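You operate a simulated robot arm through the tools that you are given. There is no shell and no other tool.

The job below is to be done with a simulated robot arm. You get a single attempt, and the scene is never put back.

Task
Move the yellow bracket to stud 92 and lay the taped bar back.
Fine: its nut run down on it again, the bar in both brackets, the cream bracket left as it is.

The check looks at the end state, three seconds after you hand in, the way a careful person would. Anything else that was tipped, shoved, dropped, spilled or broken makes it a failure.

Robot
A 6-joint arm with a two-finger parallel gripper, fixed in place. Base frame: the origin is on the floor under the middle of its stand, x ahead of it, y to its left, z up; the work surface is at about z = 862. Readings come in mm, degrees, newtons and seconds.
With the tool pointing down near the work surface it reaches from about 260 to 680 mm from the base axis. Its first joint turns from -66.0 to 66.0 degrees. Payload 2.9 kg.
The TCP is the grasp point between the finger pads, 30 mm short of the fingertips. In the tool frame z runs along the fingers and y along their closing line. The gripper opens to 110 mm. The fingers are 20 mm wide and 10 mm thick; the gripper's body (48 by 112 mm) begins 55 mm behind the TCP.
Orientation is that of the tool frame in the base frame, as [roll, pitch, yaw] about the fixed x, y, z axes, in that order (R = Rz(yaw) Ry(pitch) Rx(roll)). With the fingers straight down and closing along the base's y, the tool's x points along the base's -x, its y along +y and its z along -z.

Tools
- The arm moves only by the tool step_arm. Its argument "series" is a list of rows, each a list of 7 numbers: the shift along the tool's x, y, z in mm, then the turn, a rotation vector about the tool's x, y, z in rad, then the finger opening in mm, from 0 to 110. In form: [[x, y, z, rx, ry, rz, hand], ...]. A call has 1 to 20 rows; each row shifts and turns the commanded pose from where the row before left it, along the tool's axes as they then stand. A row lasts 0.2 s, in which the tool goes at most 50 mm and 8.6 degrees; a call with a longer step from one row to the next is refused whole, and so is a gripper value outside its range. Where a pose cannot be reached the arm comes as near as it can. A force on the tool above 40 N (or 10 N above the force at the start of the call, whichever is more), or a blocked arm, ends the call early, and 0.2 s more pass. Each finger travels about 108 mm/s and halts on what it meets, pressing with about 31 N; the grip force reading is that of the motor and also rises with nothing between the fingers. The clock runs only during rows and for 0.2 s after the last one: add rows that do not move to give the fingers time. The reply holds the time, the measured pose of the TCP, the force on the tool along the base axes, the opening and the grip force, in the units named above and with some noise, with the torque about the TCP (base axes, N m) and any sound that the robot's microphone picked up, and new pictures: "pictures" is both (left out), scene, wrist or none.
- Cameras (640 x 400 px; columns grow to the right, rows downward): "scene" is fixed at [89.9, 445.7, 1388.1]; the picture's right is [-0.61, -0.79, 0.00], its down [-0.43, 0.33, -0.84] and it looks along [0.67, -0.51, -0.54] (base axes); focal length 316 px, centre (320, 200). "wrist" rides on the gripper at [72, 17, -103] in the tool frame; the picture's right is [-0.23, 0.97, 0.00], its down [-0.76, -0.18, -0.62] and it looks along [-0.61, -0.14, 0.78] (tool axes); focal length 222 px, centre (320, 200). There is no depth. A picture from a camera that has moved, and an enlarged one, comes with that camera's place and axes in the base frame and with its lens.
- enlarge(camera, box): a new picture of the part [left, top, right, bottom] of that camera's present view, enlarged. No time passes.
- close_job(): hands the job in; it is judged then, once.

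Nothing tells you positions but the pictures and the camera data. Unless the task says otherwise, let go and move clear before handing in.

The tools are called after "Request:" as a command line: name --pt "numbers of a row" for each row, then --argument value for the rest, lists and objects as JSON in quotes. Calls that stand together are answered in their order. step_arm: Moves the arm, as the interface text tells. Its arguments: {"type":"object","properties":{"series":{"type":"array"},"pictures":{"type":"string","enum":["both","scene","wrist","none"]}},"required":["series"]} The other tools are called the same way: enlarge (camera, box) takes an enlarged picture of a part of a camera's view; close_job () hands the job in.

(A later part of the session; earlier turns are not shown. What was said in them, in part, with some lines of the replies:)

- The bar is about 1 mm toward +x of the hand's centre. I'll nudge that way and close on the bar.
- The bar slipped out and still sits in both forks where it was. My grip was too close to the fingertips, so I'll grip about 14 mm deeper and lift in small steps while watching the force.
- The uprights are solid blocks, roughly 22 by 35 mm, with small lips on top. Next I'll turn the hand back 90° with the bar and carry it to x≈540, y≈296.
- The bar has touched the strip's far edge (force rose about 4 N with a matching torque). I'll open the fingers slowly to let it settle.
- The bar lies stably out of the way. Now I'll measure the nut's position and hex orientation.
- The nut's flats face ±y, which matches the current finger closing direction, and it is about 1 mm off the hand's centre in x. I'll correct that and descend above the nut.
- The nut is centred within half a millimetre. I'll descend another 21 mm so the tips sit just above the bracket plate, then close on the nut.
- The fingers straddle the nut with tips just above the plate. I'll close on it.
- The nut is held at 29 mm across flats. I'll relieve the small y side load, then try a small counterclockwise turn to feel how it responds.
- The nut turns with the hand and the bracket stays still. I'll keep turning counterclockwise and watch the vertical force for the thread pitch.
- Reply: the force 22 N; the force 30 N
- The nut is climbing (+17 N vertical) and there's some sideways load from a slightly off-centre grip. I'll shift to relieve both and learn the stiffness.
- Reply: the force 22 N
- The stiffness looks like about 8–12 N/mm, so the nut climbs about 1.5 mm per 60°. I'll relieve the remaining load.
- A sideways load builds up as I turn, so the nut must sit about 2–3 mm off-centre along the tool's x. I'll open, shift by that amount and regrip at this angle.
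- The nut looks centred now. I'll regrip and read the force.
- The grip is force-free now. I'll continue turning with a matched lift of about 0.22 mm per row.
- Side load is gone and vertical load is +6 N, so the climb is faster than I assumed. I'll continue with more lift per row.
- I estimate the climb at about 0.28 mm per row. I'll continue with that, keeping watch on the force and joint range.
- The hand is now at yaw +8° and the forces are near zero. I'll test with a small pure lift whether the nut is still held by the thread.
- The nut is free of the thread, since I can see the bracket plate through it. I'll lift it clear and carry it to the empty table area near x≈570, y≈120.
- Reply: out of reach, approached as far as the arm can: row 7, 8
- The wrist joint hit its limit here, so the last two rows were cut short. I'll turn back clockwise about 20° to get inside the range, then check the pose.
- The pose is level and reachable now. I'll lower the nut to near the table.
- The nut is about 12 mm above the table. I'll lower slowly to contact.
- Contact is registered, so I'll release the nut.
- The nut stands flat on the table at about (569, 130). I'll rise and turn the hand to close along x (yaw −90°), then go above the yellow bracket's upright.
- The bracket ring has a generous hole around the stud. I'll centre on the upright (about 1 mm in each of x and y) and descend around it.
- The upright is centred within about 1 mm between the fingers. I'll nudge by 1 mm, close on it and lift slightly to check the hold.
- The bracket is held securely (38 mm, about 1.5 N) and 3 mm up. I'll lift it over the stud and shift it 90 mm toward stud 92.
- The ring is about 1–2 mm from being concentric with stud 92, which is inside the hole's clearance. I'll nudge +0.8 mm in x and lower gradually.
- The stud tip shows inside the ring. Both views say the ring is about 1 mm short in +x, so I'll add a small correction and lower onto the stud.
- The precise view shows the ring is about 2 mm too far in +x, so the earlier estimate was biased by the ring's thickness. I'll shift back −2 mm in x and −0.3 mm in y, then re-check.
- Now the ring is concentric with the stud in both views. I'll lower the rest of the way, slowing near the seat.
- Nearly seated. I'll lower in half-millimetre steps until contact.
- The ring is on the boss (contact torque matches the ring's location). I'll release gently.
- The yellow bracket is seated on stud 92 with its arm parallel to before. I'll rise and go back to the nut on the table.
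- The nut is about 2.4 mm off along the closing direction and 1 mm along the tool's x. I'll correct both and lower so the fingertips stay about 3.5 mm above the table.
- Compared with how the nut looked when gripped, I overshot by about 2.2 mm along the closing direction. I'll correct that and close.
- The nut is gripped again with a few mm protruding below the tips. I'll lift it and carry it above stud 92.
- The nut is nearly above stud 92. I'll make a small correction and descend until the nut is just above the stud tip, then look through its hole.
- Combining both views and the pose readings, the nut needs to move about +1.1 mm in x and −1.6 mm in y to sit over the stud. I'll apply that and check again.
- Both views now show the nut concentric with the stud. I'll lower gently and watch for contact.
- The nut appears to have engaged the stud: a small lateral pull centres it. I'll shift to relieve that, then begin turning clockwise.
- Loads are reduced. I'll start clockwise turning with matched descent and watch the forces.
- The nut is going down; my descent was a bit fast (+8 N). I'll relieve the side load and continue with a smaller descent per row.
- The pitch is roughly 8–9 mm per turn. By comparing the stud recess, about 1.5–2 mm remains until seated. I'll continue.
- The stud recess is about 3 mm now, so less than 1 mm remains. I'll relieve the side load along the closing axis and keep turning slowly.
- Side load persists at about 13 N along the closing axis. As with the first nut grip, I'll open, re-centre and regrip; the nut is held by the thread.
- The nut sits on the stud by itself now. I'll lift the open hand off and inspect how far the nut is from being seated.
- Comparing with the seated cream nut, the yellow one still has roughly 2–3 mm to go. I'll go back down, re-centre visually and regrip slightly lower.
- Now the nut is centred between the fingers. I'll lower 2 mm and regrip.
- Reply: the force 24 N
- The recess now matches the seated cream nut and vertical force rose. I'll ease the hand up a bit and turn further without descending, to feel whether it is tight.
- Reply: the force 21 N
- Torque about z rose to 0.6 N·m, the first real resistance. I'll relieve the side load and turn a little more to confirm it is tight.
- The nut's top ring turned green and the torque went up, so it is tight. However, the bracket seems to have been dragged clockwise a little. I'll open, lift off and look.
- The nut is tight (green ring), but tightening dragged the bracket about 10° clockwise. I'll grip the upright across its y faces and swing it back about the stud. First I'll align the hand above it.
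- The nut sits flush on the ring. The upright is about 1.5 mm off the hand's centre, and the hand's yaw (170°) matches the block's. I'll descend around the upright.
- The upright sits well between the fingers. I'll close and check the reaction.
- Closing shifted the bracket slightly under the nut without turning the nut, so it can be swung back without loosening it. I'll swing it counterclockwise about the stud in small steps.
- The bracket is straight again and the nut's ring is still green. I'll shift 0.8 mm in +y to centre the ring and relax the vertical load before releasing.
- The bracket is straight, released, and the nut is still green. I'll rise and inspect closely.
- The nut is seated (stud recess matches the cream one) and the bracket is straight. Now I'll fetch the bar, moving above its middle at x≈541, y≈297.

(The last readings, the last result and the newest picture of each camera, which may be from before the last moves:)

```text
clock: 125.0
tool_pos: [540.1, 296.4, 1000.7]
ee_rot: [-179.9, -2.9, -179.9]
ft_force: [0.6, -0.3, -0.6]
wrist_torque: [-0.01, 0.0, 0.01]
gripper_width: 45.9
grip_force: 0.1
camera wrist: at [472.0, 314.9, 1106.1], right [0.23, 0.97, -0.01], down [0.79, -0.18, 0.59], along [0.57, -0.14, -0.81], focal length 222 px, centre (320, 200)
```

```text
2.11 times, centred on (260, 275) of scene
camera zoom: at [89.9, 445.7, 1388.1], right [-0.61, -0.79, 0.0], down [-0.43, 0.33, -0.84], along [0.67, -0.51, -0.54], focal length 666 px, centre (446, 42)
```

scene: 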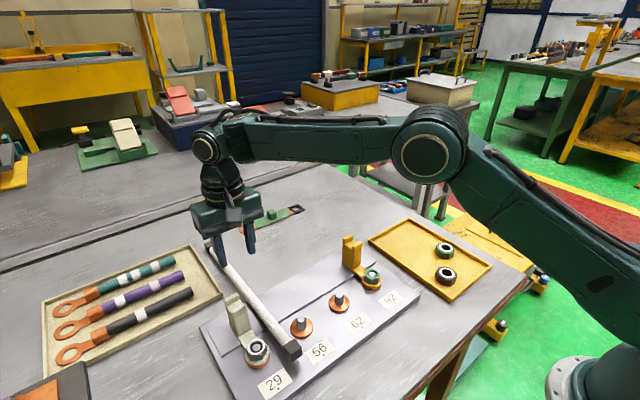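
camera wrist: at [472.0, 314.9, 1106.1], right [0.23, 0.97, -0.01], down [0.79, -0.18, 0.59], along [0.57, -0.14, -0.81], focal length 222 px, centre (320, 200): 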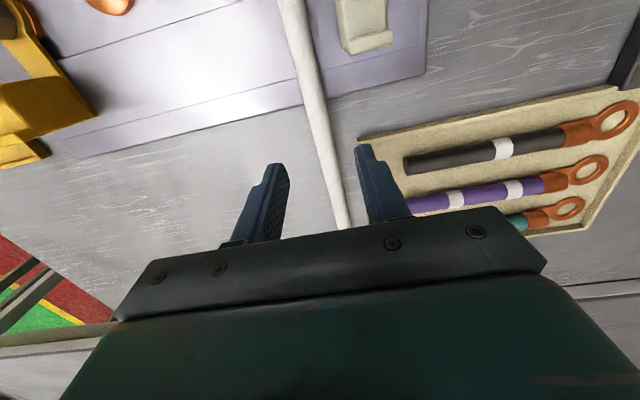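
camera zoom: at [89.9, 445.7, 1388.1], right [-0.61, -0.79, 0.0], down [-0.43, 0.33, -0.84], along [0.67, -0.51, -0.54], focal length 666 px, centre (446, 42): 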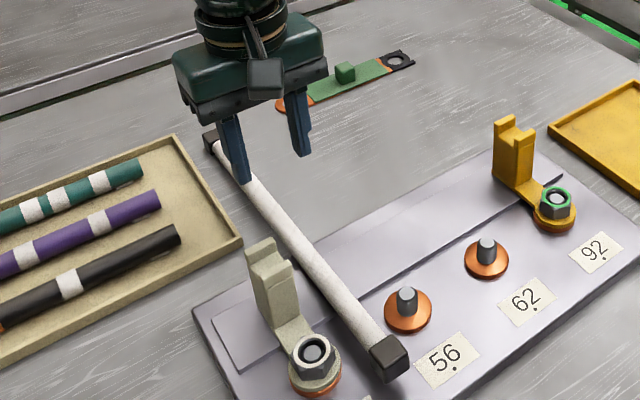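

The bar still lies straight along x at y≈296.6. I'll correct the offsets and descend around it.

Request:
step_arm --pt "-5.3 -1.3 25 0 0 0 46" --pt "0 0 30 0 0 0 46" --pt "0 0 25 0 0 0 46" --pt "0 0 0 0 0 0 46" --pt "0 0 0 0 0 0 46" --pictures "both"

Request:
enlarge --camera "wrist" --box '[220, 60, 420, 240]'

Request:
enlarge --camera "scene" --box '[190, 210, 310, 300]'

```text
clock: 126.2
tool_pos: [540.6, 293.9, 920.3]
ee_rot: [-180.0, -2.7, -179.9]
ft_force: [0.3, -0.8, 0.0]
wrist_torque: [-0.02, 0.01, -0.01]
gripper_width: 45.7
grip_force: 0.1
camera wrist: at [473.3, 312.4, 1026.9], right [0.23, 0.97, -0.01], down [0.79, -0.18, 0.59], along [0.57, -0.14, -0.81], focal length 222 px, centre (320, 200)
```

scene: 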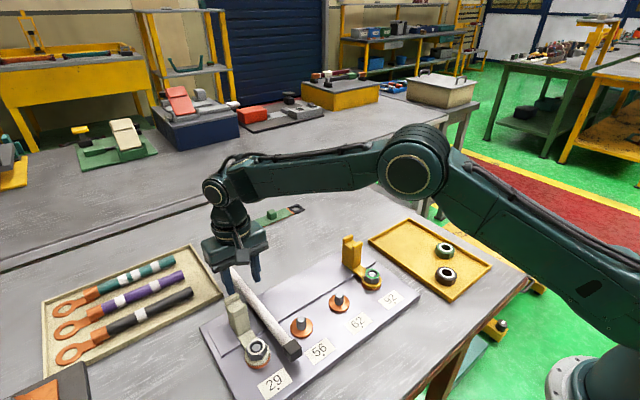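
wrist: 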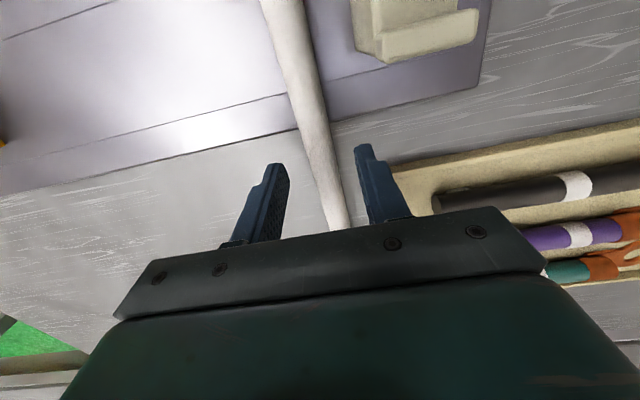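

```text
2.22 times, centred on (320, 150) of wrist
camera zoom: at [473.3, 312.4, 1026.9], right [0.23, 0.97, -0.01], down [0.79, -0.18, 0.59], along [0.57, -0.14, -0.81], focal length 494 px, centre (320, 311)
```

zoom: 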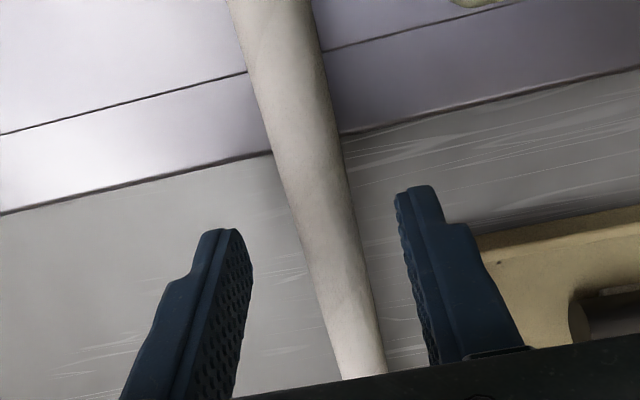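

```text
4.44 times, centred on (250, 255) of scene
camera zoom: at [89.9, 445.7, 1388.1], right [-0.61, -0.79, 0.0], down [-0.43, 0.33, -0.84], along [0.67, -0.51, -0.54], focal length 1407 px, centre (631, -44)
```

zoom: 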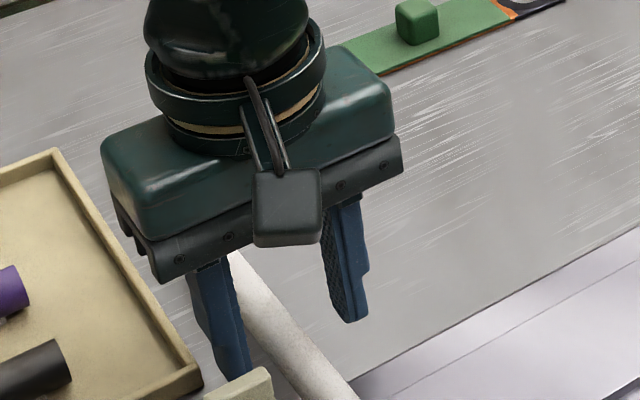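

Request:
step_arm --pt "0 0.8 10 0 0 0 46" --pt "0 0 9 0 0 0 40" --pt "0 0 5 0 0 0 36" --pt "0 0 3 0 0 0 36" --pt "0 0 0 0 0 0 36" --pictures "wrist"

Request:
enlarge --camera "wrist" --box '[220, 60, 420, 240]'

```text
clock: 127.4
tool_pos: [540.4, 295.9, 894.8]
ee_rot: [179.9, -2.8, -179.9]
ft_force: [-1.0, -0.6, -0.3]
wrist_torque: [-0.01, 0.0, -0.01]
gripper_width: 36.2
grip_force: 0.1
camera wrist: at [472.8, 313.6, 999.6], right [0.23, 0.97, -0.01], down [0.79, -0.18, 0.59], along [0.57, -0.14, -0.81], focal length 222 px, centre (320, 200)
```

wrist: 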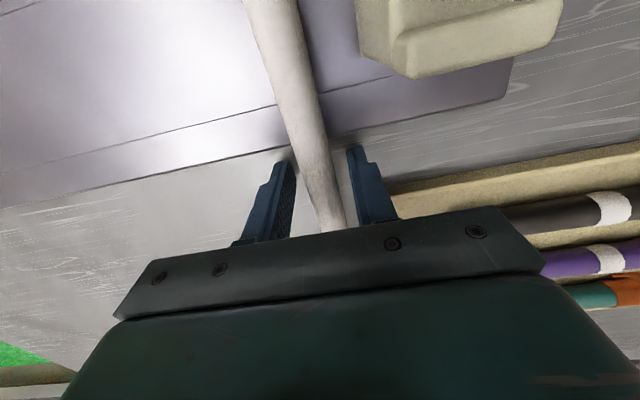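

```text
2.22 times, centred on (320, 150) of wrist
camera zoom: at [472.8, 313.6, 999.6], right [0.23, 0.97, -0.01], down [0.79, -0.18, 0.59], along [0.57, -0.14, -0.81], focal length 494 px, centre (320, 311)
```

zoom: 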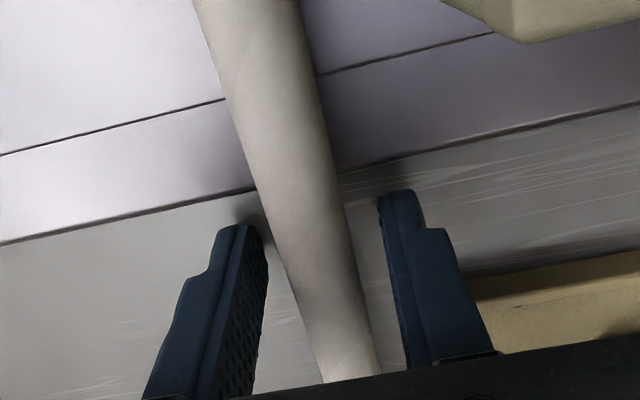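

The bar is centred between the fingers. I'll close and lift slightly to test the grip.

Request:
step_arm --pt "0 0 0.5 0 0 0 24" --pt "0 0 0 0 0 0 5" --pt "0 0 0 0 0 0 5" --pt "0 0 0 0 0 0 5" --pt "0 0 -2 0 0 0 5" --pt "0 0 -3 0 0 0 5" --pt "0 0 0 0 0 0 5" --pictures "none"

Request:
step_arm --pt "0 0 -5 0 0 0 5" --pt "0 0 -10 0 0 0 5" --pt "0 0 0 0 0 0 5" --pictures "both"

Request:
enlarge --camera "scene" --box '[170, 200, 330, 370]'

```text
clock: 129.0
tool_pos: [542.2, 295.9, 898.2]
ee_rot: [180.0, -2.8, -180.0]
ft_force: [-0.2, 0.1, -1.8]
wrist_torque: [0.01, 0.03, 0.0]
gripper_width: 18.4
grip_force: 30.6
```

```text
clock: 129.8
tool_pos: [542.4, 295.4, 913.9]
ee_rot: [179.9, -2.8, -180.0]
ft_force: [0.2, -0.4, -2.5]
wrist_torque: [-0.03, 0.03, -0.02]
gripper_width: 18.4
grip_force: 31.0
camera wrist: at [474.1, 313.5, 1019.2], right [0.23, 0.97, -0.01], down [0.79, -0.18, 0.59], along [0.57, -0.14, -0.81], focal length 222 px, centre (320, 200)
```

scene: 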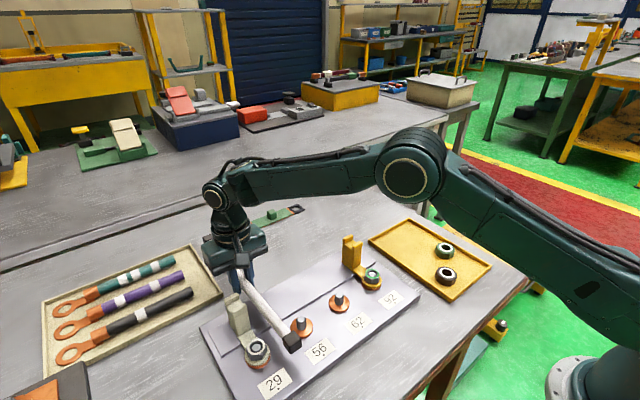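
wrist: 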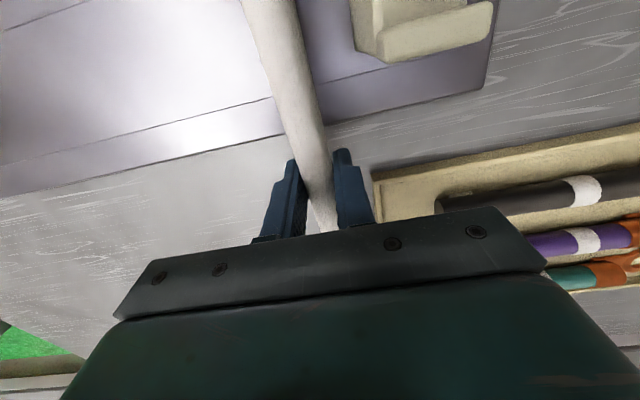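

```text
2.35 times, centred on (250, 285) of scene
camera zoom: at [90.0, 445.7, 1388.1], right [-0.61, -0.79, 0.0], down [-0.43, 0.33, -0.84], along [0.67, -0.51, -0.54], focal length 745 px, centre (485, 0)
```

zoom: 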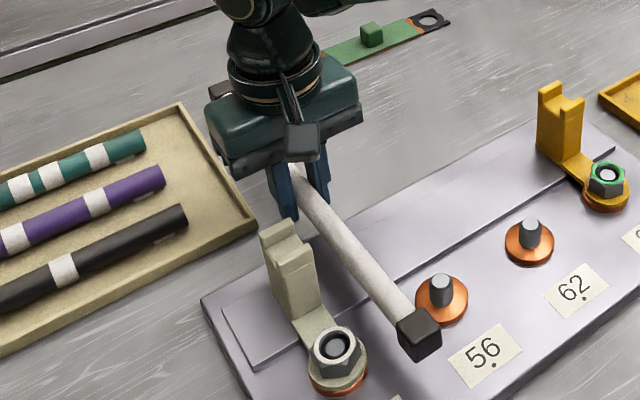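

The bar is held firmly (−2.5 N). I'll lift it clear, level the hand and carry it back above the panel.

Request:
step_arm --pt "0 0 -15 0 0 0 5" --pt "0 0 -25 0 0 0 5" --pt "0 0 -30 0 0 0 5" --pt "0 0 -30 0 0 0 5" --pt "0 0 -30 0 0 0 5" --pt "0 0 -16 0 0 0 5" --pt "0 0 0 0 -0.024 0 5" --pt "0 0 0 0 -0.024 0 5" --pt "20 -21 0 0 0 0 5" --pt "21 -22.5 0 0 0 0 5" --pt "21 -22.5 0 0 0 0 5" --pt "21.5 -23 0 0 0 0 5" --pt "0 0 0 0 0 0 5" --pt "0 0 0 0 0 0 5" --pictures "scene"

Request:
step_arm --pt "0 0 0 0 0 0.05 5" --pt "0 0 0 0 0 0.1 5" --pt "0 0 0 0 0 0.1421 5" --pt "0 0 0 0 0 0.1421 5" --pt "0 0 0 0 0 0.1421 5" --pt "0 0 0 0 0 0.1421 5" --pt "0 0 0 0 0 0.1421 5" --pt "0 0 0 0 0 0.1421 5" --pt "0 0 0 0 0 0.1421 5" --pt "0 0 0 0 0 0.1421 5" --pt "0 0 0 0 0 0.1421 5" --pt "0 0 0 0 0 0.1419 5" --pt "0 0 0 0 0 0 5" --pt "0 0 0 0 0 0 5" --pictures "both"

Request:
enlarge --camera "scene" --box '[160, 170, 420, 370]'

Request:
enlarge --camera "wrist" --box '[200, 0, 440, 220]'

```text
clock: 132.8
tool_pos: [466.2, 205.3, 1060.4]
ee_rot: [180.0, 0.0, -179.9]
ft_force: [-0.2, 0.3, -2.3]
wrist_torque: [0.0, 0.02, -0.01]
gripper_width: 18.2
grip_force: 30.9
out of reach, approached as far as the arm can: row 6
```

scene: 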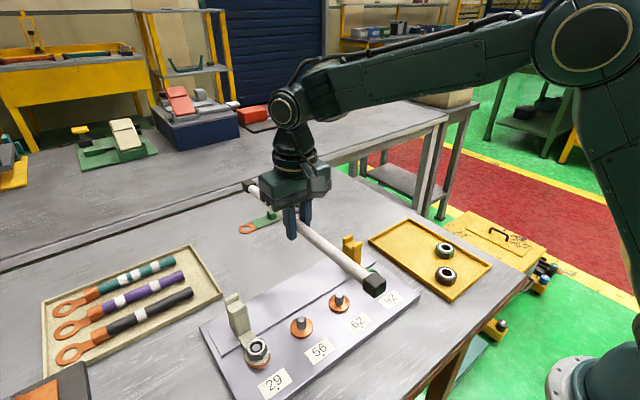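

```text
clock: 135.8
tool_pos: [466.2, 206.5, 1060.3]
ee_rot: [180.0, 0.0, 90.0]
ft_force: [-0.1, 0.2, -2.8]
wrist_torque: [-0.02, 0.01, 0.02]
gripper_width: 18.3
grip_force: 30.6
camera wrist: at [481.4, 280.4, 1162.4], right [0.97, -0.23, 0.0], down [-0.18, -0.76, 0.62], along [-0.14, -0.61, -0.78], focal length 222 px, centre (320, 200)
```

scene: 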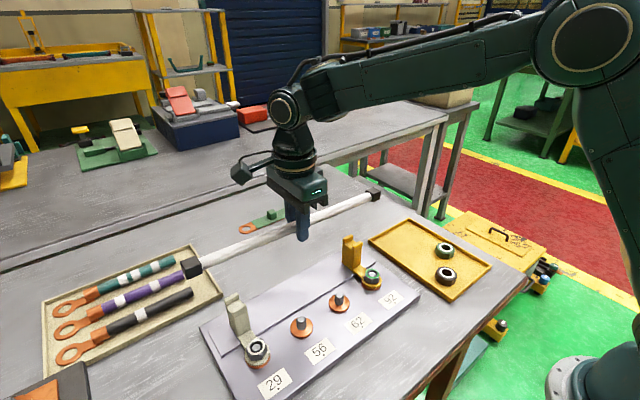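
wrist: 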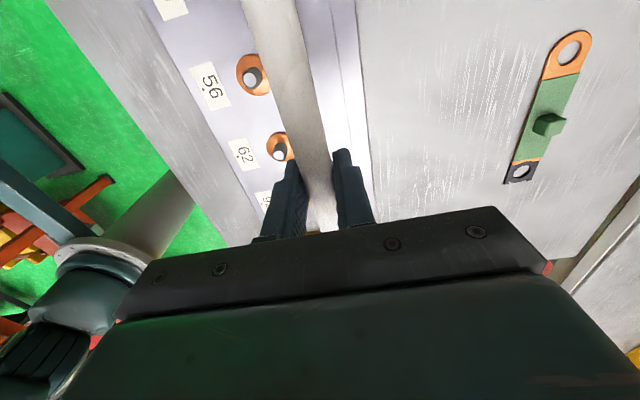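

```text
2.00 times, centred on (290, 270) of scene
camera zoom: at [90.0, 445.7, 1388.1], right [-0.61, -0.79, 0.0], down [-0.43, 0.33, -0.84], along [0.67, -0.51, -0.54], focal length 633 px, centre (380, 60)
```

zoom: 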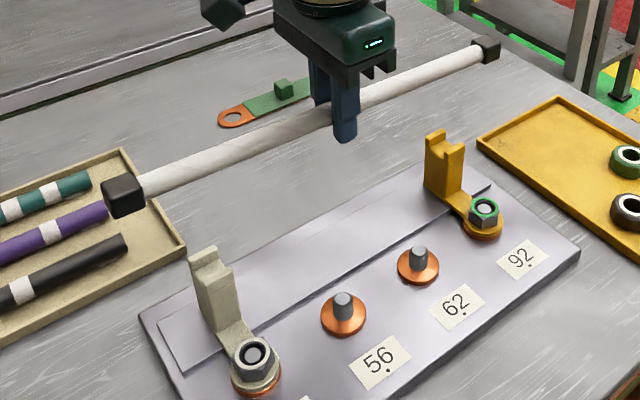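

```text
1.82 times, centred on (320, 110) of wrist
camera zoom: at [481.4, 280.4, 1162.4], right [0.97, -0.23, 0.0], down [-0.18, -0.76, 0.62], along [-0.14, -0.61, -0.78], focal length 404 px, centre (320, 364)
```

zoom: 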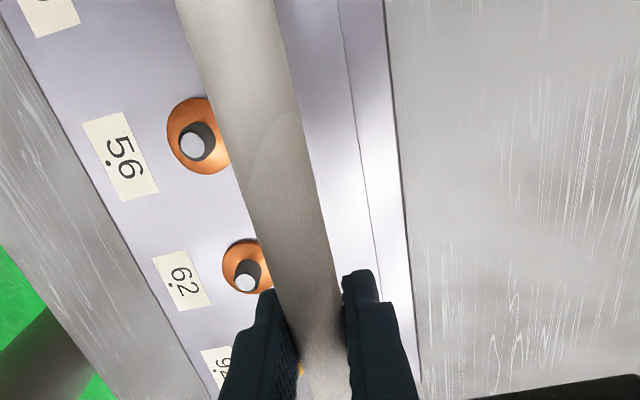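

The bar is again parallel to y with its centre near y≈206. I'll lower to just above the forks and check alignment.

Request:
step_arm --pt "0 0 20 0 0 0 5" --pt "0 0 25 0 0 0 5" --pt "0 0 20 0 0 0 5" --pt "0 0 8 0 0 0 5" --pt "0 0 0 0 0 0 5" --pt "0 0 0 0 0 0 5" --pictures "both"

Request:
enlarge --camera "scene" --box '[330, 200, 400, 290]'

Request:
enlarge --camera "scene" --box '[190, 250, 290, 340]'

Request:
enlarge --camera "wrist" --box '[200, 0, 440, 240]'

```text
clock: 137.2
tool_pos: [464.7, 206.1, 987.1]
ee_rot: [-180.0, 0.1, 90.1]
ft_force: [0.0, 0.1, -2.3]
wrist_torque: [0.0, 0.01, -0.01]
gripper_width: 18.1
grip_force: 31.2
camera wrist: at [481.1, 279.7, 1089.0], right [0.97, -0.23, 0.0], down [-0.18, -0.76, 0.62], along [-0.14, -0.61, -0.78], focal length 222 px, centre (320, 200)
```

scene: 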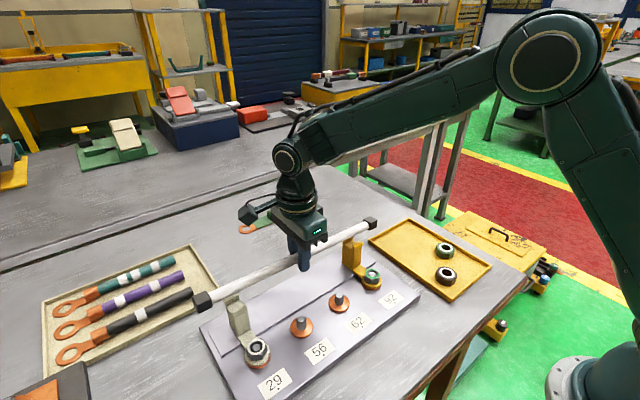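
wrist: 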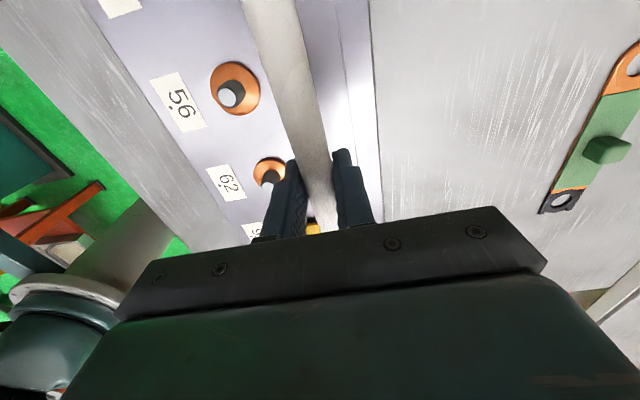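

```text
4.44 times, centred on (365, 245) of scene
camera zoom: at [90.0, 445.7, 1388.1], right [-0.61, -0.79, 0.0], down [-0.43, 0.33, -0.84], along [0.67, -0.51, -0.54], focal length 1407 px, centre (120, 0)
```

zoom: 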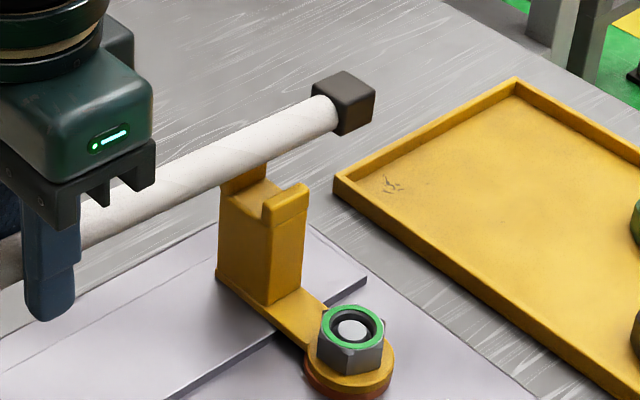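

```text
4.44 times, centred on (240, 295) of scene
camera zoom: at [90.0, 445.7, 1388.1], right [-0.61, -0.79, 0.0], down [-0.43, 0.33, -0.84], along [0.67, -0.51, -0.54], focal length 1407 px, centre (676, -222)
```

zoom: 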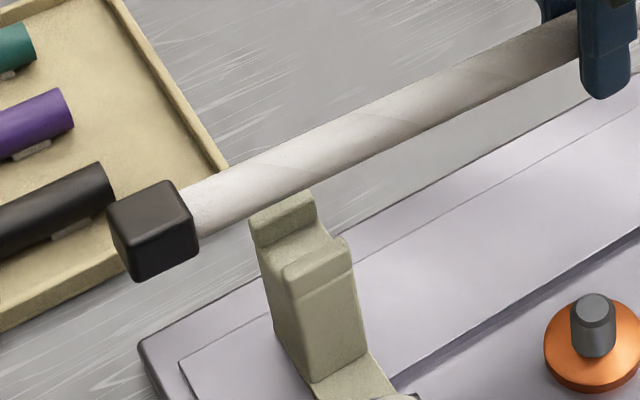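

```text
1.67 times, centred on (320, 120) of wrist
camera zoom: at [481.1, 279.7, 1089.0], right [0.97, -0.23, 0.0], down [-0.18, -0.76, 0.62], along [-0.14, -0.61, -0.78], focal length 370 px, centre (320, 333)
```

zoom: 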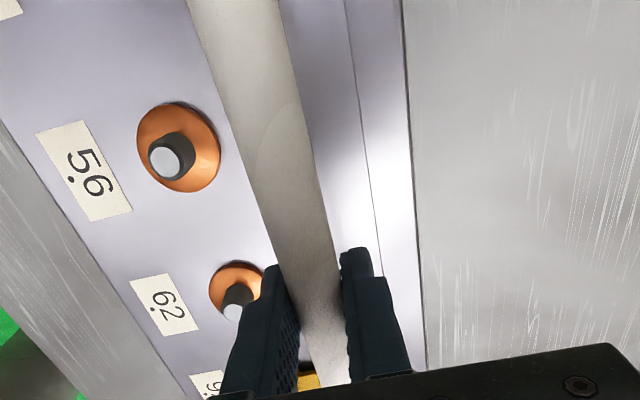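

The bar is tilted about 2.4° in the grip, with the −y end lower. I'll tilt the hand to level it and check the caps again.

Request:
step_arm --pt "0 0 0 0 -0.021 0 5" --pt "0 0 0 0 -0.021 0 5" --pt "0 0 0 0 0 0 5" --pt "0 0 0 0 0 0 5" --pictures "scene"

Request:
enlarge --camera "scene" --box '[330, 200, 400, 290]'

Request:
enlarge --camera "scene" --box '[190, 250, 290, 340]'

```text
clock: 138.2
tool_pos: [464.3, 206.9, 986.4]
ee_rot: [180.0, 2.4, 90.0]
ft_force: [0.0, -0.5, -2.4]
wrist_torque: [0.0, 0.01, -0.02]
gripper_width: 18.6
grip_force: 30.8
```

scene: 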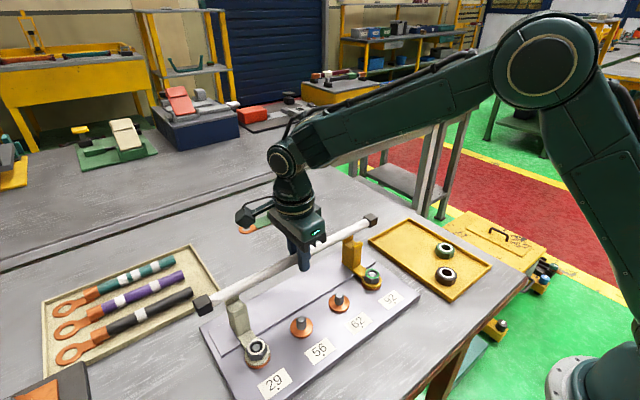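

```text
4.44 times, centred on (365, 245) of scene
camera zoom: at [90.0, 445.7, 1388.1], right [-0.61, -0.79, 0.0], down [-0.43, 0.33, -0.84], along [0.67, -0.51, -0.54], focal length 1407 px, centre (120, 0)
```

zoom: 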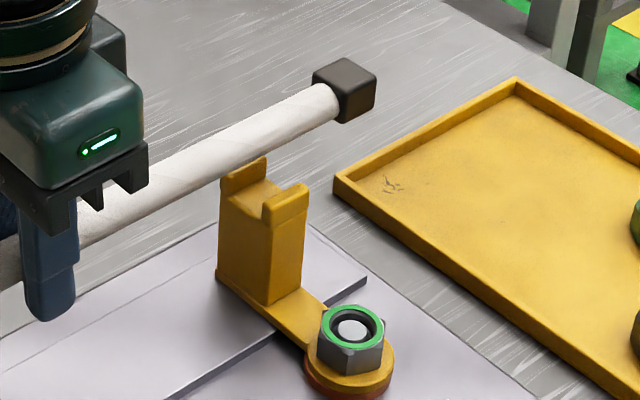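

```text
4.44 times, centred on (240, 295) of scene
camera zoom: at [90.0, 445.7, 1388.1], right [-0.61, -0.79, 0.0], down [-0.43, 0.33, -0.84], along [0.67, -0.51, -0.54], focal length 1407 px, centre (676, -222)
```

zoom: 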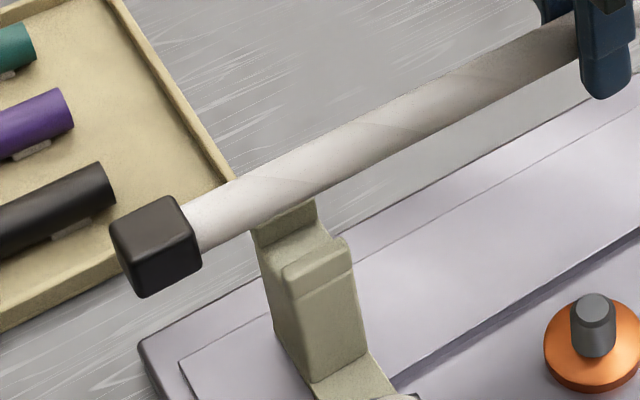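

The bar is level now. I'll lower to just above the lips and check again.

Request:
step_arm --pt "0 0 6 0 0 0 5" --pt "0 0 6 0 0 0 5" --pt "0 0 4 0 0 0 5" --pt "0 0 0 0 0 0 5" --pictures "both"

Request:
enlarge --camera "scene" --box '[335, 215, 385, 275]'

Request:
enlarge --camera "scene" --box '[210, 270, 270, 330]'

```text
clock: 139.2
tool_pos: [464.6, 205.8, 970.3]
ee_rot: [180.0, 2.4, 90.1]
ft_force: [1.0, -0.2, -1.8]
wrist_torque: [0.01, -0.01, 0.03]
gripper_width: 18.0
grip_force: 31.4
camera wrist: at [481.6, 283.2, 1069.6], right [0.97, -0.23, 0.01], down [-0.18, -0.74, 0.65], along [-0.14, -0.64, -0.76], focal length 222 px, centre (320, 200)
```

scene: 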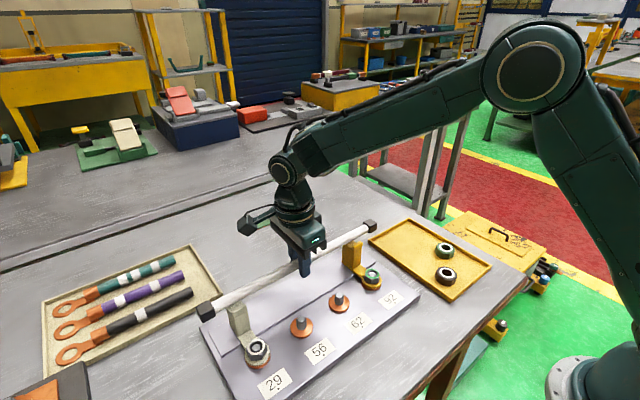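
wrist: 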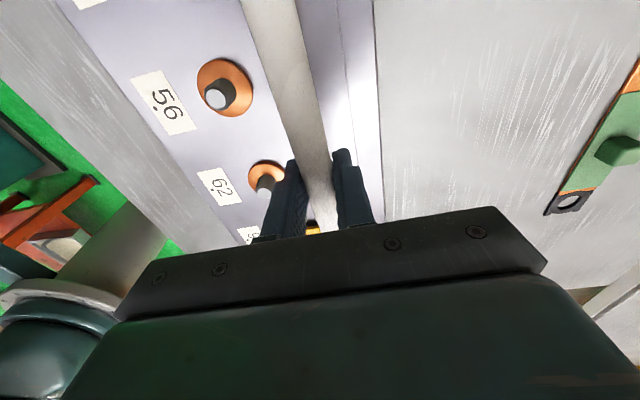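

```text
6.67 times, centred on (360, 245) of scene
camera zoom: at [90.0, 445.7, 1388.1], right [-0.61, -0.79, 0.0], down [-0.43, 0.33, -0.84], along [0.67, -0.51, -0.54], focal length 2110 px, centre (53, -100)
```

zoom: 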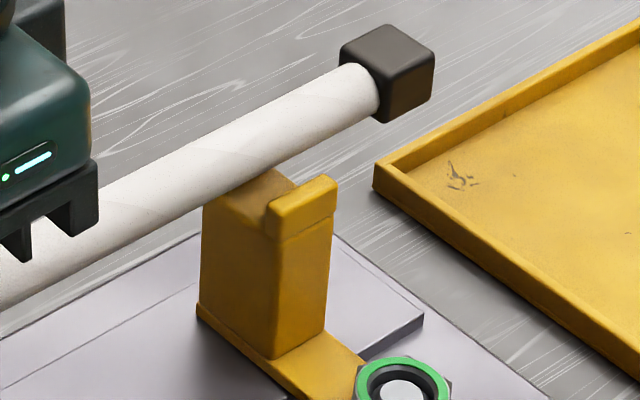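

```text
6.67 times, centred on (240, 300) of scene
camera zoom: at [90.0, 445.7, 1388.1], right [-0.61, -0.79, 0.0], down [-0.43, 0.33, -0.84], along [0.67, -0.51, -0.54], focal length 2110 px, centre (853, -467)
```

zoom: 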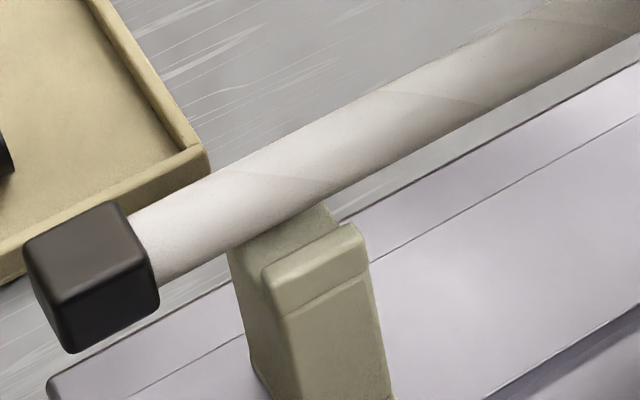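

Both forks give the same remaining travel of about 17 mm, consistent with proper x alignment. I'll lower slowly into the slots.

Request:
step_arm --pt "0 0 3 0 0 0 5" --pt "0 0 3 0 0 0 5" --pt "0 0 2 0 0 0 5" --pt "0 0 0 0 0 0 5" --pictures "none"

Request:
step_arm --pt "0 0 1.5 0 0 0 5" --pt "0 0 1.5 0 0 0 5" --pt "0 0 0 0 0 0 5" --pictures "scene"

Request:
enlarge --camera "scene" --box '[335, 215, 385, 275]'

Request:
enlarge --camera "scene" --box '[210, 270, 270, 330]'

```text
clock: 140.2
tool_pos: [464.9, 205.2, 962.9]
ee_rot: [180.0, 2.4, 90.0]
ft_force: [-1.4, 0.2, -1.5]
wrist_torque: [0.01, 0.0, -0.01]
gripper_width: 18.5
grip_force: 31.6
```

```text
clock: 141.0
tool_pos: [464.0, 206.3, 959.7]
ee_rot: [-180.0, 2.4, 90.1]
ft_force: [-0.7, -0.5, -2.1]
wrist_torque: [-0.01, -0.01, -0.02]
gripper_width: 18.3
grip_force: 30.8
```

scene: 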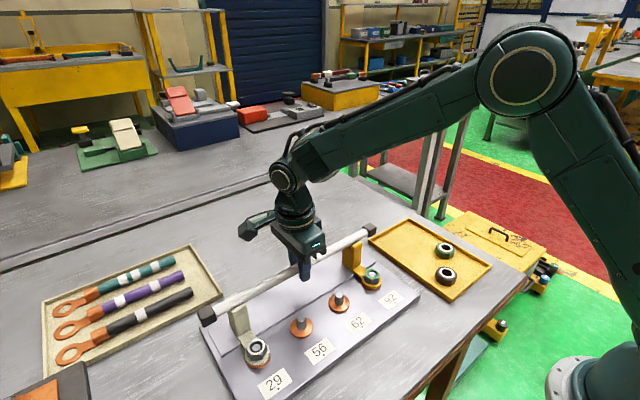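

```text
6.67 times, centred on (360, 245) of scene
camera zoom: at [90.0, 445.7, 1388.1], right [-0.61, -0.79, 0.0], down [-0.43, 0.33, -0.84], along [0.67, -0.51, -0.54], focal length 2110 px, centre (53, -100)
```

zoom: 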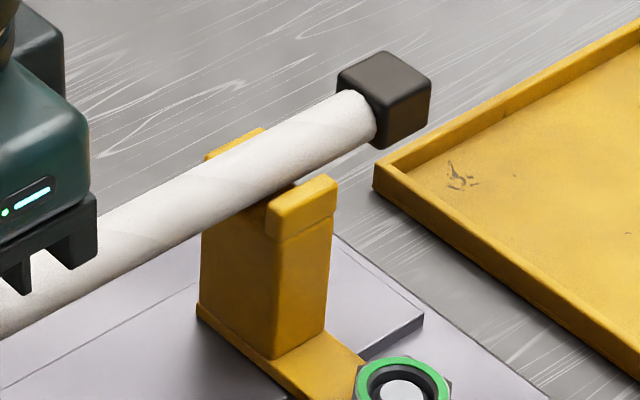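

```text
6.67 times, centred on (240, 300) of scene
camera zoom: at [90.0, 445.7, 1388.1], right [-0.61, -0.79, 0.0], down [-0.43, 0.33, -0.84], along [0.67, -0.51, -0.54], focal length 2110 px, centre (853, -467)
```

zoom: 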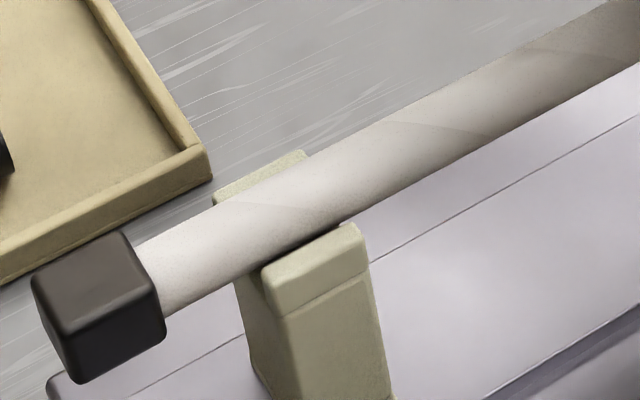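

The bar sits between the lips on both forks. I'll keep lowering in small steps until it rests.

Request:
step_arm --pt "0 0 1 0 0 0 5" --pt "0 0 1 0 0 0 5" --pt "0 0 0 0 0 0 5" --pictures "none"

Request:
step_arm --pt "0 0 1 0 0 0 5" --pt "0 0 1 0 0 0 5" --pt "0 0 0 0 0 0 5" --pictures "none"

Request:
step_arm --pt "0 0 1 0 0 0 5" --pt "0 0 0 0 0 0 5" --pictures "none"

```text
clock: 141.8
tool_pos: [465.9, 206.7, 957.1]
ee_rot: [-180.0, 2.3, 90.1]
ft_force: [-0.3, 0.1, -1.6]
wrist_torque: [-0.01, 0.01, 0.0]
gripper_width: 18.6
grip_force: 31.3
```

```text
clock: 142.6
tool_pos: [465.9, 204.7, 956.3]
ee_rot: [-180.0, 2.4, 90.3]
ft_force: [-1.4, 1.2, -1.3]
wrist_torque: [-0.04, -0.01, -0.04]
gripper_width: 18.2
grip_force: 31.2
```

```text
clock: 143.2
tool_pos: [465.8, 205.6, 956.1]
ee_rot: [179.8, 2.3, 90.0]
ft_force: [-4.8, 1.2, 12.0]
wrist_torque: [-0.15, 0.05, -0.08]
gripper_width: 18.1
grip_force: 31.0
```

Contact: +12 N with almost no torque, so both forks carry it. I'll take a look before releasing.

Request:
step_arm --pt "0 0 -0.4 0 0 0 5" --pt "0 0 0 0 0 0 5" --pictures "both"

Request:
enlarge --camera "scene" --box '[335, 215, 385, 275]'

Request:
enlarge --camera "scene" --box '[210, 270, 270, 330]'

```text
clock: 143.8
tool_pos: [466.6, 205.4, 955.6]
ee_rot: [179.9, 2.3, 90.1]
ft_force: [-3.7, -0.6, 14.3]
wrist_torque: [0.19, 0.06, 0.0]
gripper_width: 18.4
grip_force: 30.9
camera wrist: at [481.8, 283.0, 1055.1], right [0.97, -0.23, 0.01], down [-0.18, -0.74, 0.65], along [-0.14, -0.64, -0.76], focal length 222 px, centre (320, 200)
```

scene: 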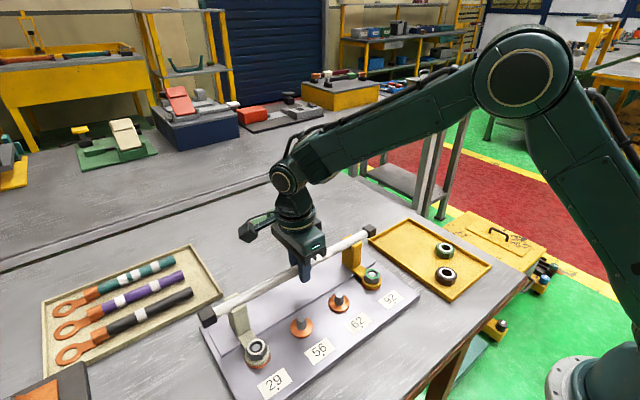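
wrist: 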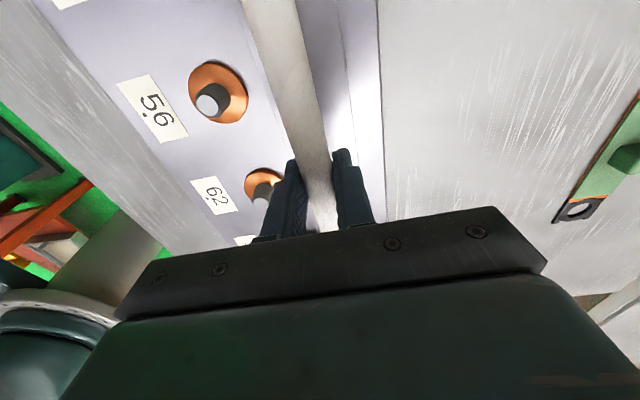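

```text
6.67 times, centred on (360, 245) of scene
camera zoom: at [89.7, 445.5, 1388.2], right [-0.61, -0.79, 0.0], down [-0.43, 0.33, -0.84], along [0.67, -0.51, -0.54], focal length 2110 px, centre (53, -100)
```

zoom: 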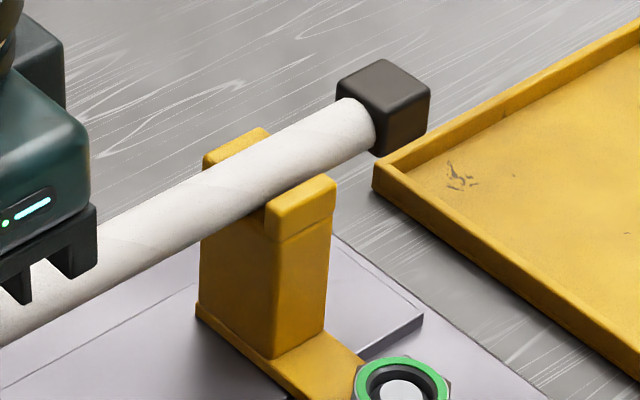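

```text
6.67 times, centred on (240, 300) of scene
camera zoom: at [89.7, 445.5, 1388.2], right [-0.61, -0.79, 0.0], down [-0.43, 0.33, -0.84], along [0.67, -0.51, -0.54], focal length 2110 px, centre (853, -467)
```

zoom: 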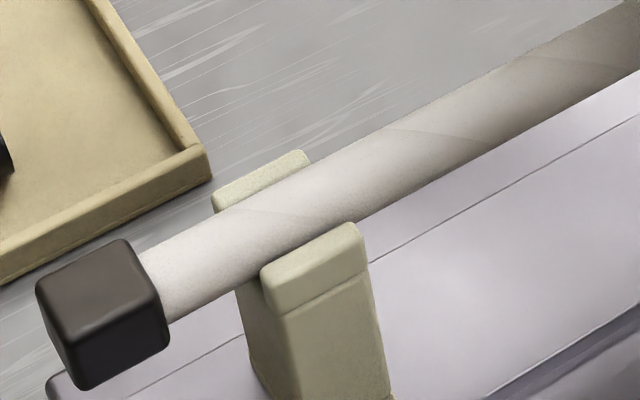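

The bar lies between the lips in both forks, at the same depth as originally. I'll ease off and release slowly.

Request:
step_arm --pt "0 0 -0.6 0 0 0 5" --pt "0 0 0 0 0 0 5" --pt "0 0 0 0 0 0 18.6" --pt "0 0 0 0 0 0 20" --pt "0 0 0 0 0 0 24" --pt "0 0 0 0 0 0 32" --pt "0 0 0 0 0 0 40" --pt "0 0 0 0 0 0 40" --pictures "both"

Request:
enlarge --camera "scene" --box '[335, 215, 385, 275]'

Request:
enlarge --camera "scene" --box '[210, 270, 270, 330]'

Request:
enlarge --camera "wrist" --box '[200, 0, 440, 240]'

```text
clock: 145.6
tool_pos: [466.1, 206.6, 956.4]
ee_rot: [-180.0, 2.4, 90.1]
ft_force: [0.0, 0.7, -0.5]
wrist_torque: [-0.03, 0.03, 0.05]
gripper_width: 40.2
grip_force: 0.1
camera wrist: at [481.5, 283.3, 1055.1], right [0.97, -0.23, 0.01], down [-0.18, -0.74, 0.65], along [-0.14, -0.64, -0.76], focal length 222 px, centre (320, 200)
```

scene: 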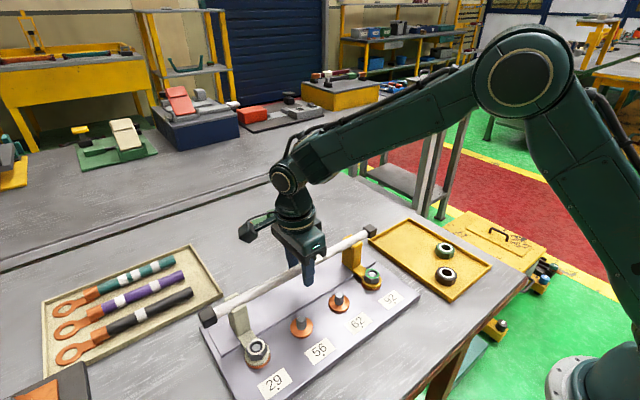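
wrist: 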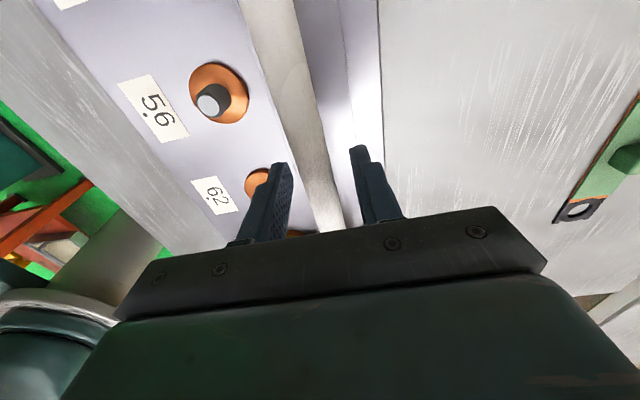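

```text
6.67 times, centred on (360, 245) of scene
camera zoom: at [89.9, 445.7, 1388.1], right [-0.61, -0.79, 0.0], down [-0.43, 0.33, -0.84], along [0.67, -0.51, -0.54], focal length 2110 px, centre (53, -100)
```

zoom: 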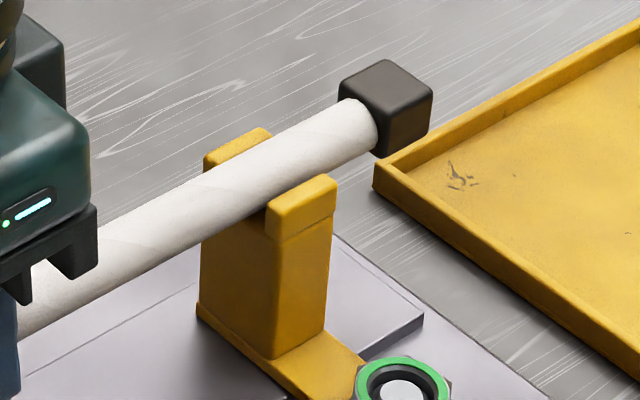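

```text
6.67 times, centred on (240, 300) of scene
camera zoom: at [89.9, 445.7, 1388.1], right [-0.61, -0.79, 0.0], down [-0.43, 0.33, -0.84], along [0.67, -0.51, -0.54], focal length 2110 px, centre (853, -467)
```

zoom: 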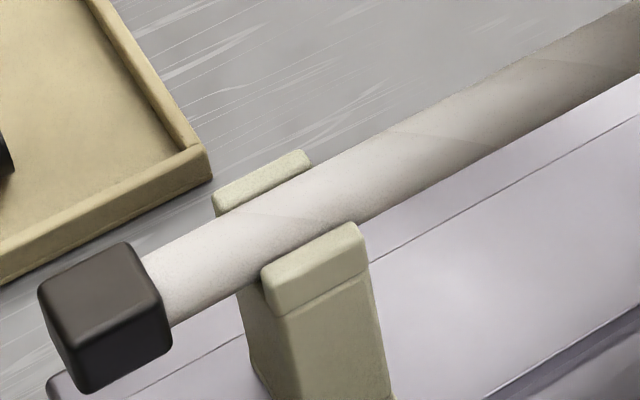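

```text
1.67 times, centred on (320, 120) of wrist
camera zoom: at [481.5, 283.3, 1055.1], right [0.97, -0.23, 0.01], down [-0.18, -0.74, 0.65], along [-0.14, -0.64, -0.76], focal length 370 px, centre (320, 333)
```

zoom: 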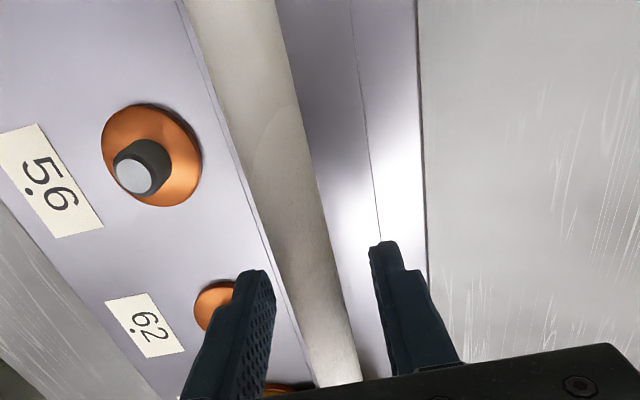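

The bar rests in both forks. I'll rise straight up, level the hand and move clear, then inspect everything.

Request:
step_arm --pt "0 0 -8 0 0 0 44" --pt "0 0 -20 0 0 0 50" --pt "0 0 -30 0 0 0 50" --pt "0 0 -40 0 0 0 50" --pt "0 0 -40 0 0 0 50" --pt "0 0 -20 0 0.021 0 50" --pt "0 0 -20 0 0.021 0 50" --pt "0 -40 0 0 0 0 50" --pt "0 -30 0 0 0 0 50" --pt "0 0 0 0 0 0 50" --pt "0 0 0 0 0 0 50" --pictures "both"

Request:
enlarge --camera "scene" --box '[190, 210, 410, 380]'

Request:
enlarge --camera "scene" --box '[320, 210, 400, 300]'

Request:
enlarge --camera "wrist" --box '[200, 0, 440, 230]'

```text
clock: 148.0
tool_pos: [395.8, 211.4, 1133.7]
ee_rot: [180.0, 0.1, 90.1]
ft_force: [0.0, -0.1, 0.0]
wrist_torque: [0.04, -0.02, 0.01]
gripper_width: 50.0
grip_force: 0.1
camera wrist: at [412.0, 284.8, 1235.9], right [0.97, -0.23, 0.0], down [-0.18, -0.76, 0.62], along [-0.14, -0.61, -0.78], focal length 222 px, centre (320, 200)
```

scene: 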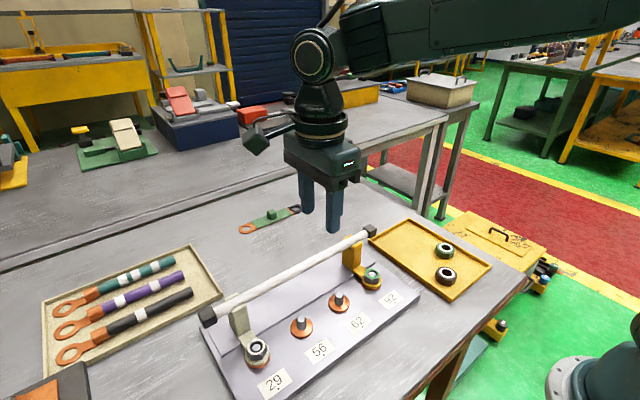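
wrist: 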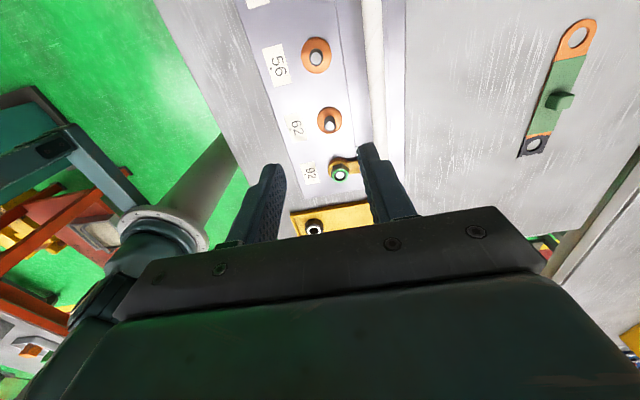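

```text
2.35 times, centred on (300, 295) of scene
camera zoom: at [89.9, 445.6, 1388.1], right [-0.61, -0.79, 0.0], down [-0.43, 0.33, -0.84], along [0.67, -0.51, -0.54], focal length 745 px, centre (367, -24)
```

zoom: 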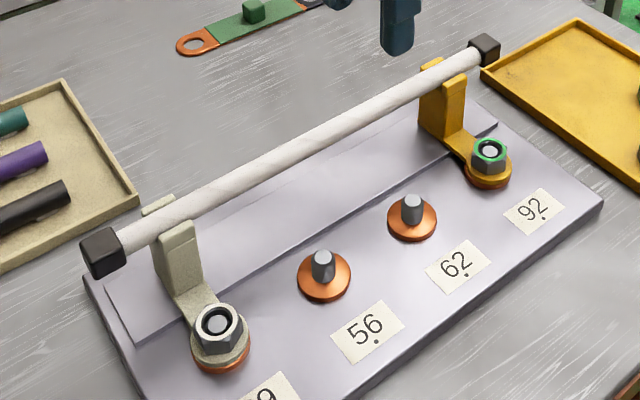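

```text
4.44 times, centred on (360, 255) of scene
camera zoom: at [89.9, 445.6, 1388.1], right [-0.61, -0.79, 0.0], down [-0.43, 0.33, -0.84], along [0.67, -0.51, -0.54], focal length 1407 px, centre (142, -44)
```

zoom: 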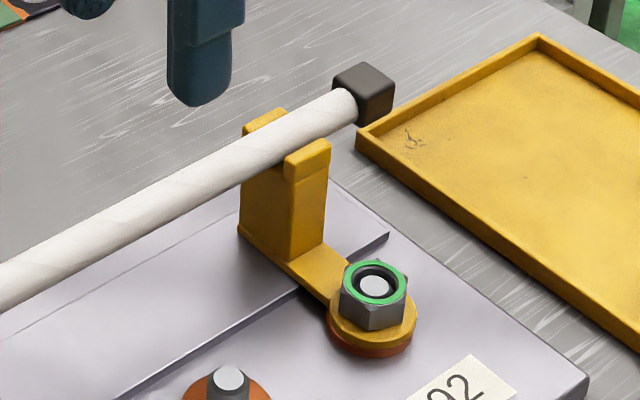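

```text
1.74 times, centred on (320, 115) of wrist
camera zoom: at [412.0, 284.8, 1235.9], right [0.97, -0.23, 0.0], down [-0.18, -0.76, 0.62], along [-0.14, -0.61, -0.78], focal length 386 px, centre (320, 348)
```

zoom: 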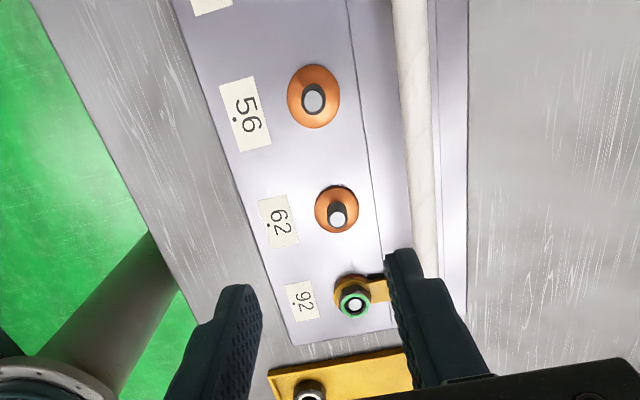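

Everything appears in place. I'll take one last close look at the nut, the cream bracket and the tray before handing in.

Request:
enlarge --camera "scene" --box '[350, 255, 395, 295]'

Request:
enlarge --camera "scene" --box '[195, 290, 285, 375]'

Request:
enlarge --camera "scene" --box '[360, 200, 520, 310]'

```text
10.00 times, centred on (372, 275) of scene
camera zoom: at [89.9, 445.6, 1388.1], right [-0.61, -0.79, 0.0], down [-0.43, 0.33, -0.84], along [0.67, -0.51, -0.54], focal length 3165 px, centre (-205, -550)
```

zoom: 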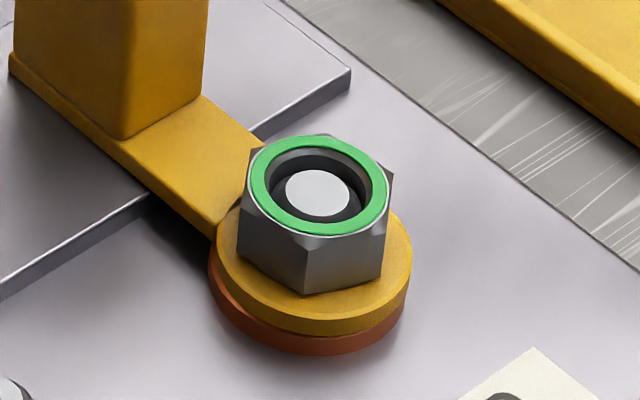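

```text
4.71 times, centred on (240, 332) of scene
camera zoom: at [89.9, 445.6, 1388.1], right [-0.61, -0.79, 0.0], down [-0.43, 0.33, -0.84], along [0.67, -0.51, -0.54], focal length 1489 px, centre (696, -424)
```

zoom: 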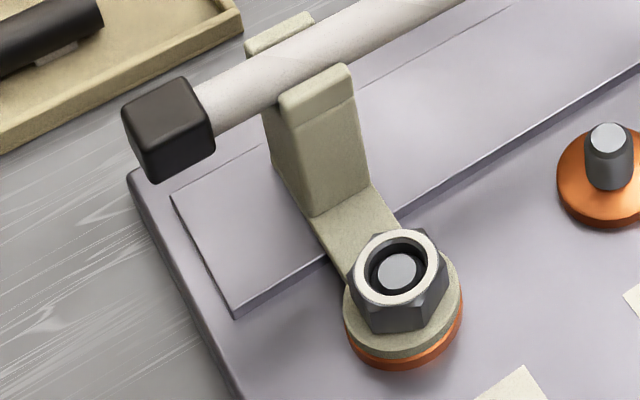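

```text
3.64 times, centred on (440, 255) of scene
camera zoom: at [89.9, 445.6, 1388.1], right [-0.61, -0.79, 0.0], down [-0.43, 0.33, -0.84], along [0.67, -0.51, -0.54], focal length 1151 px, centre (-116, 0)
```

zoom: 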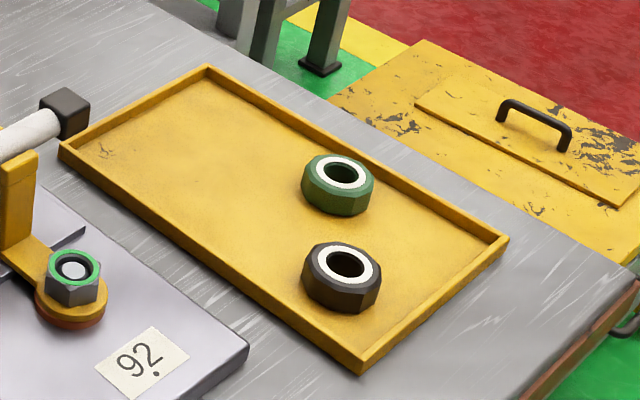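

The job is done, going by the last close-up views, so I'm handing it in.
- **Yellow bracket:** it sits on stud 92. Its own nut is run down; the stud's recess matches the cream bracket's nut.
- **Nut ring:** its top ring turned from white to green as it came tight. I take that as a tightness indicator, but nothing in the task confirms it.
- **Bar:** it rests in both forks.
- **Everything else:** the cream bracket and the two loose nuts in the tray are where they started. The hand is open and clear.

Request:
close_job

```text
The job is handed in.
```

I moved the yellow bracket to stud 92, ran its own nut down on it, and laid the taped bar back in both brackets. The job is handed in, but I haven't seen the check's result. In the last close-up views:

- **Nut:** it looks fully seated; the stud sits as far below its top as on the cream bracket. Its top ring turned from white to green as it came tight. I took that as a tightness sign, but nothing in the task confirms it.
- **Yellow bracket:** tightening the nut dragged it about 10° clockwise, so I swung it straight again by hand. The nut did not turn while I did that.
- **Bar:** it slipped out of my first grip while still resting in the brackets and stayed in place. It now lies between the lips of both forks, centred further toward stud 92 so it reaches both.
- **Everything else:** the cream bracket and the two loose nuts in the tray are where they started. The hand is open and clear of the work.
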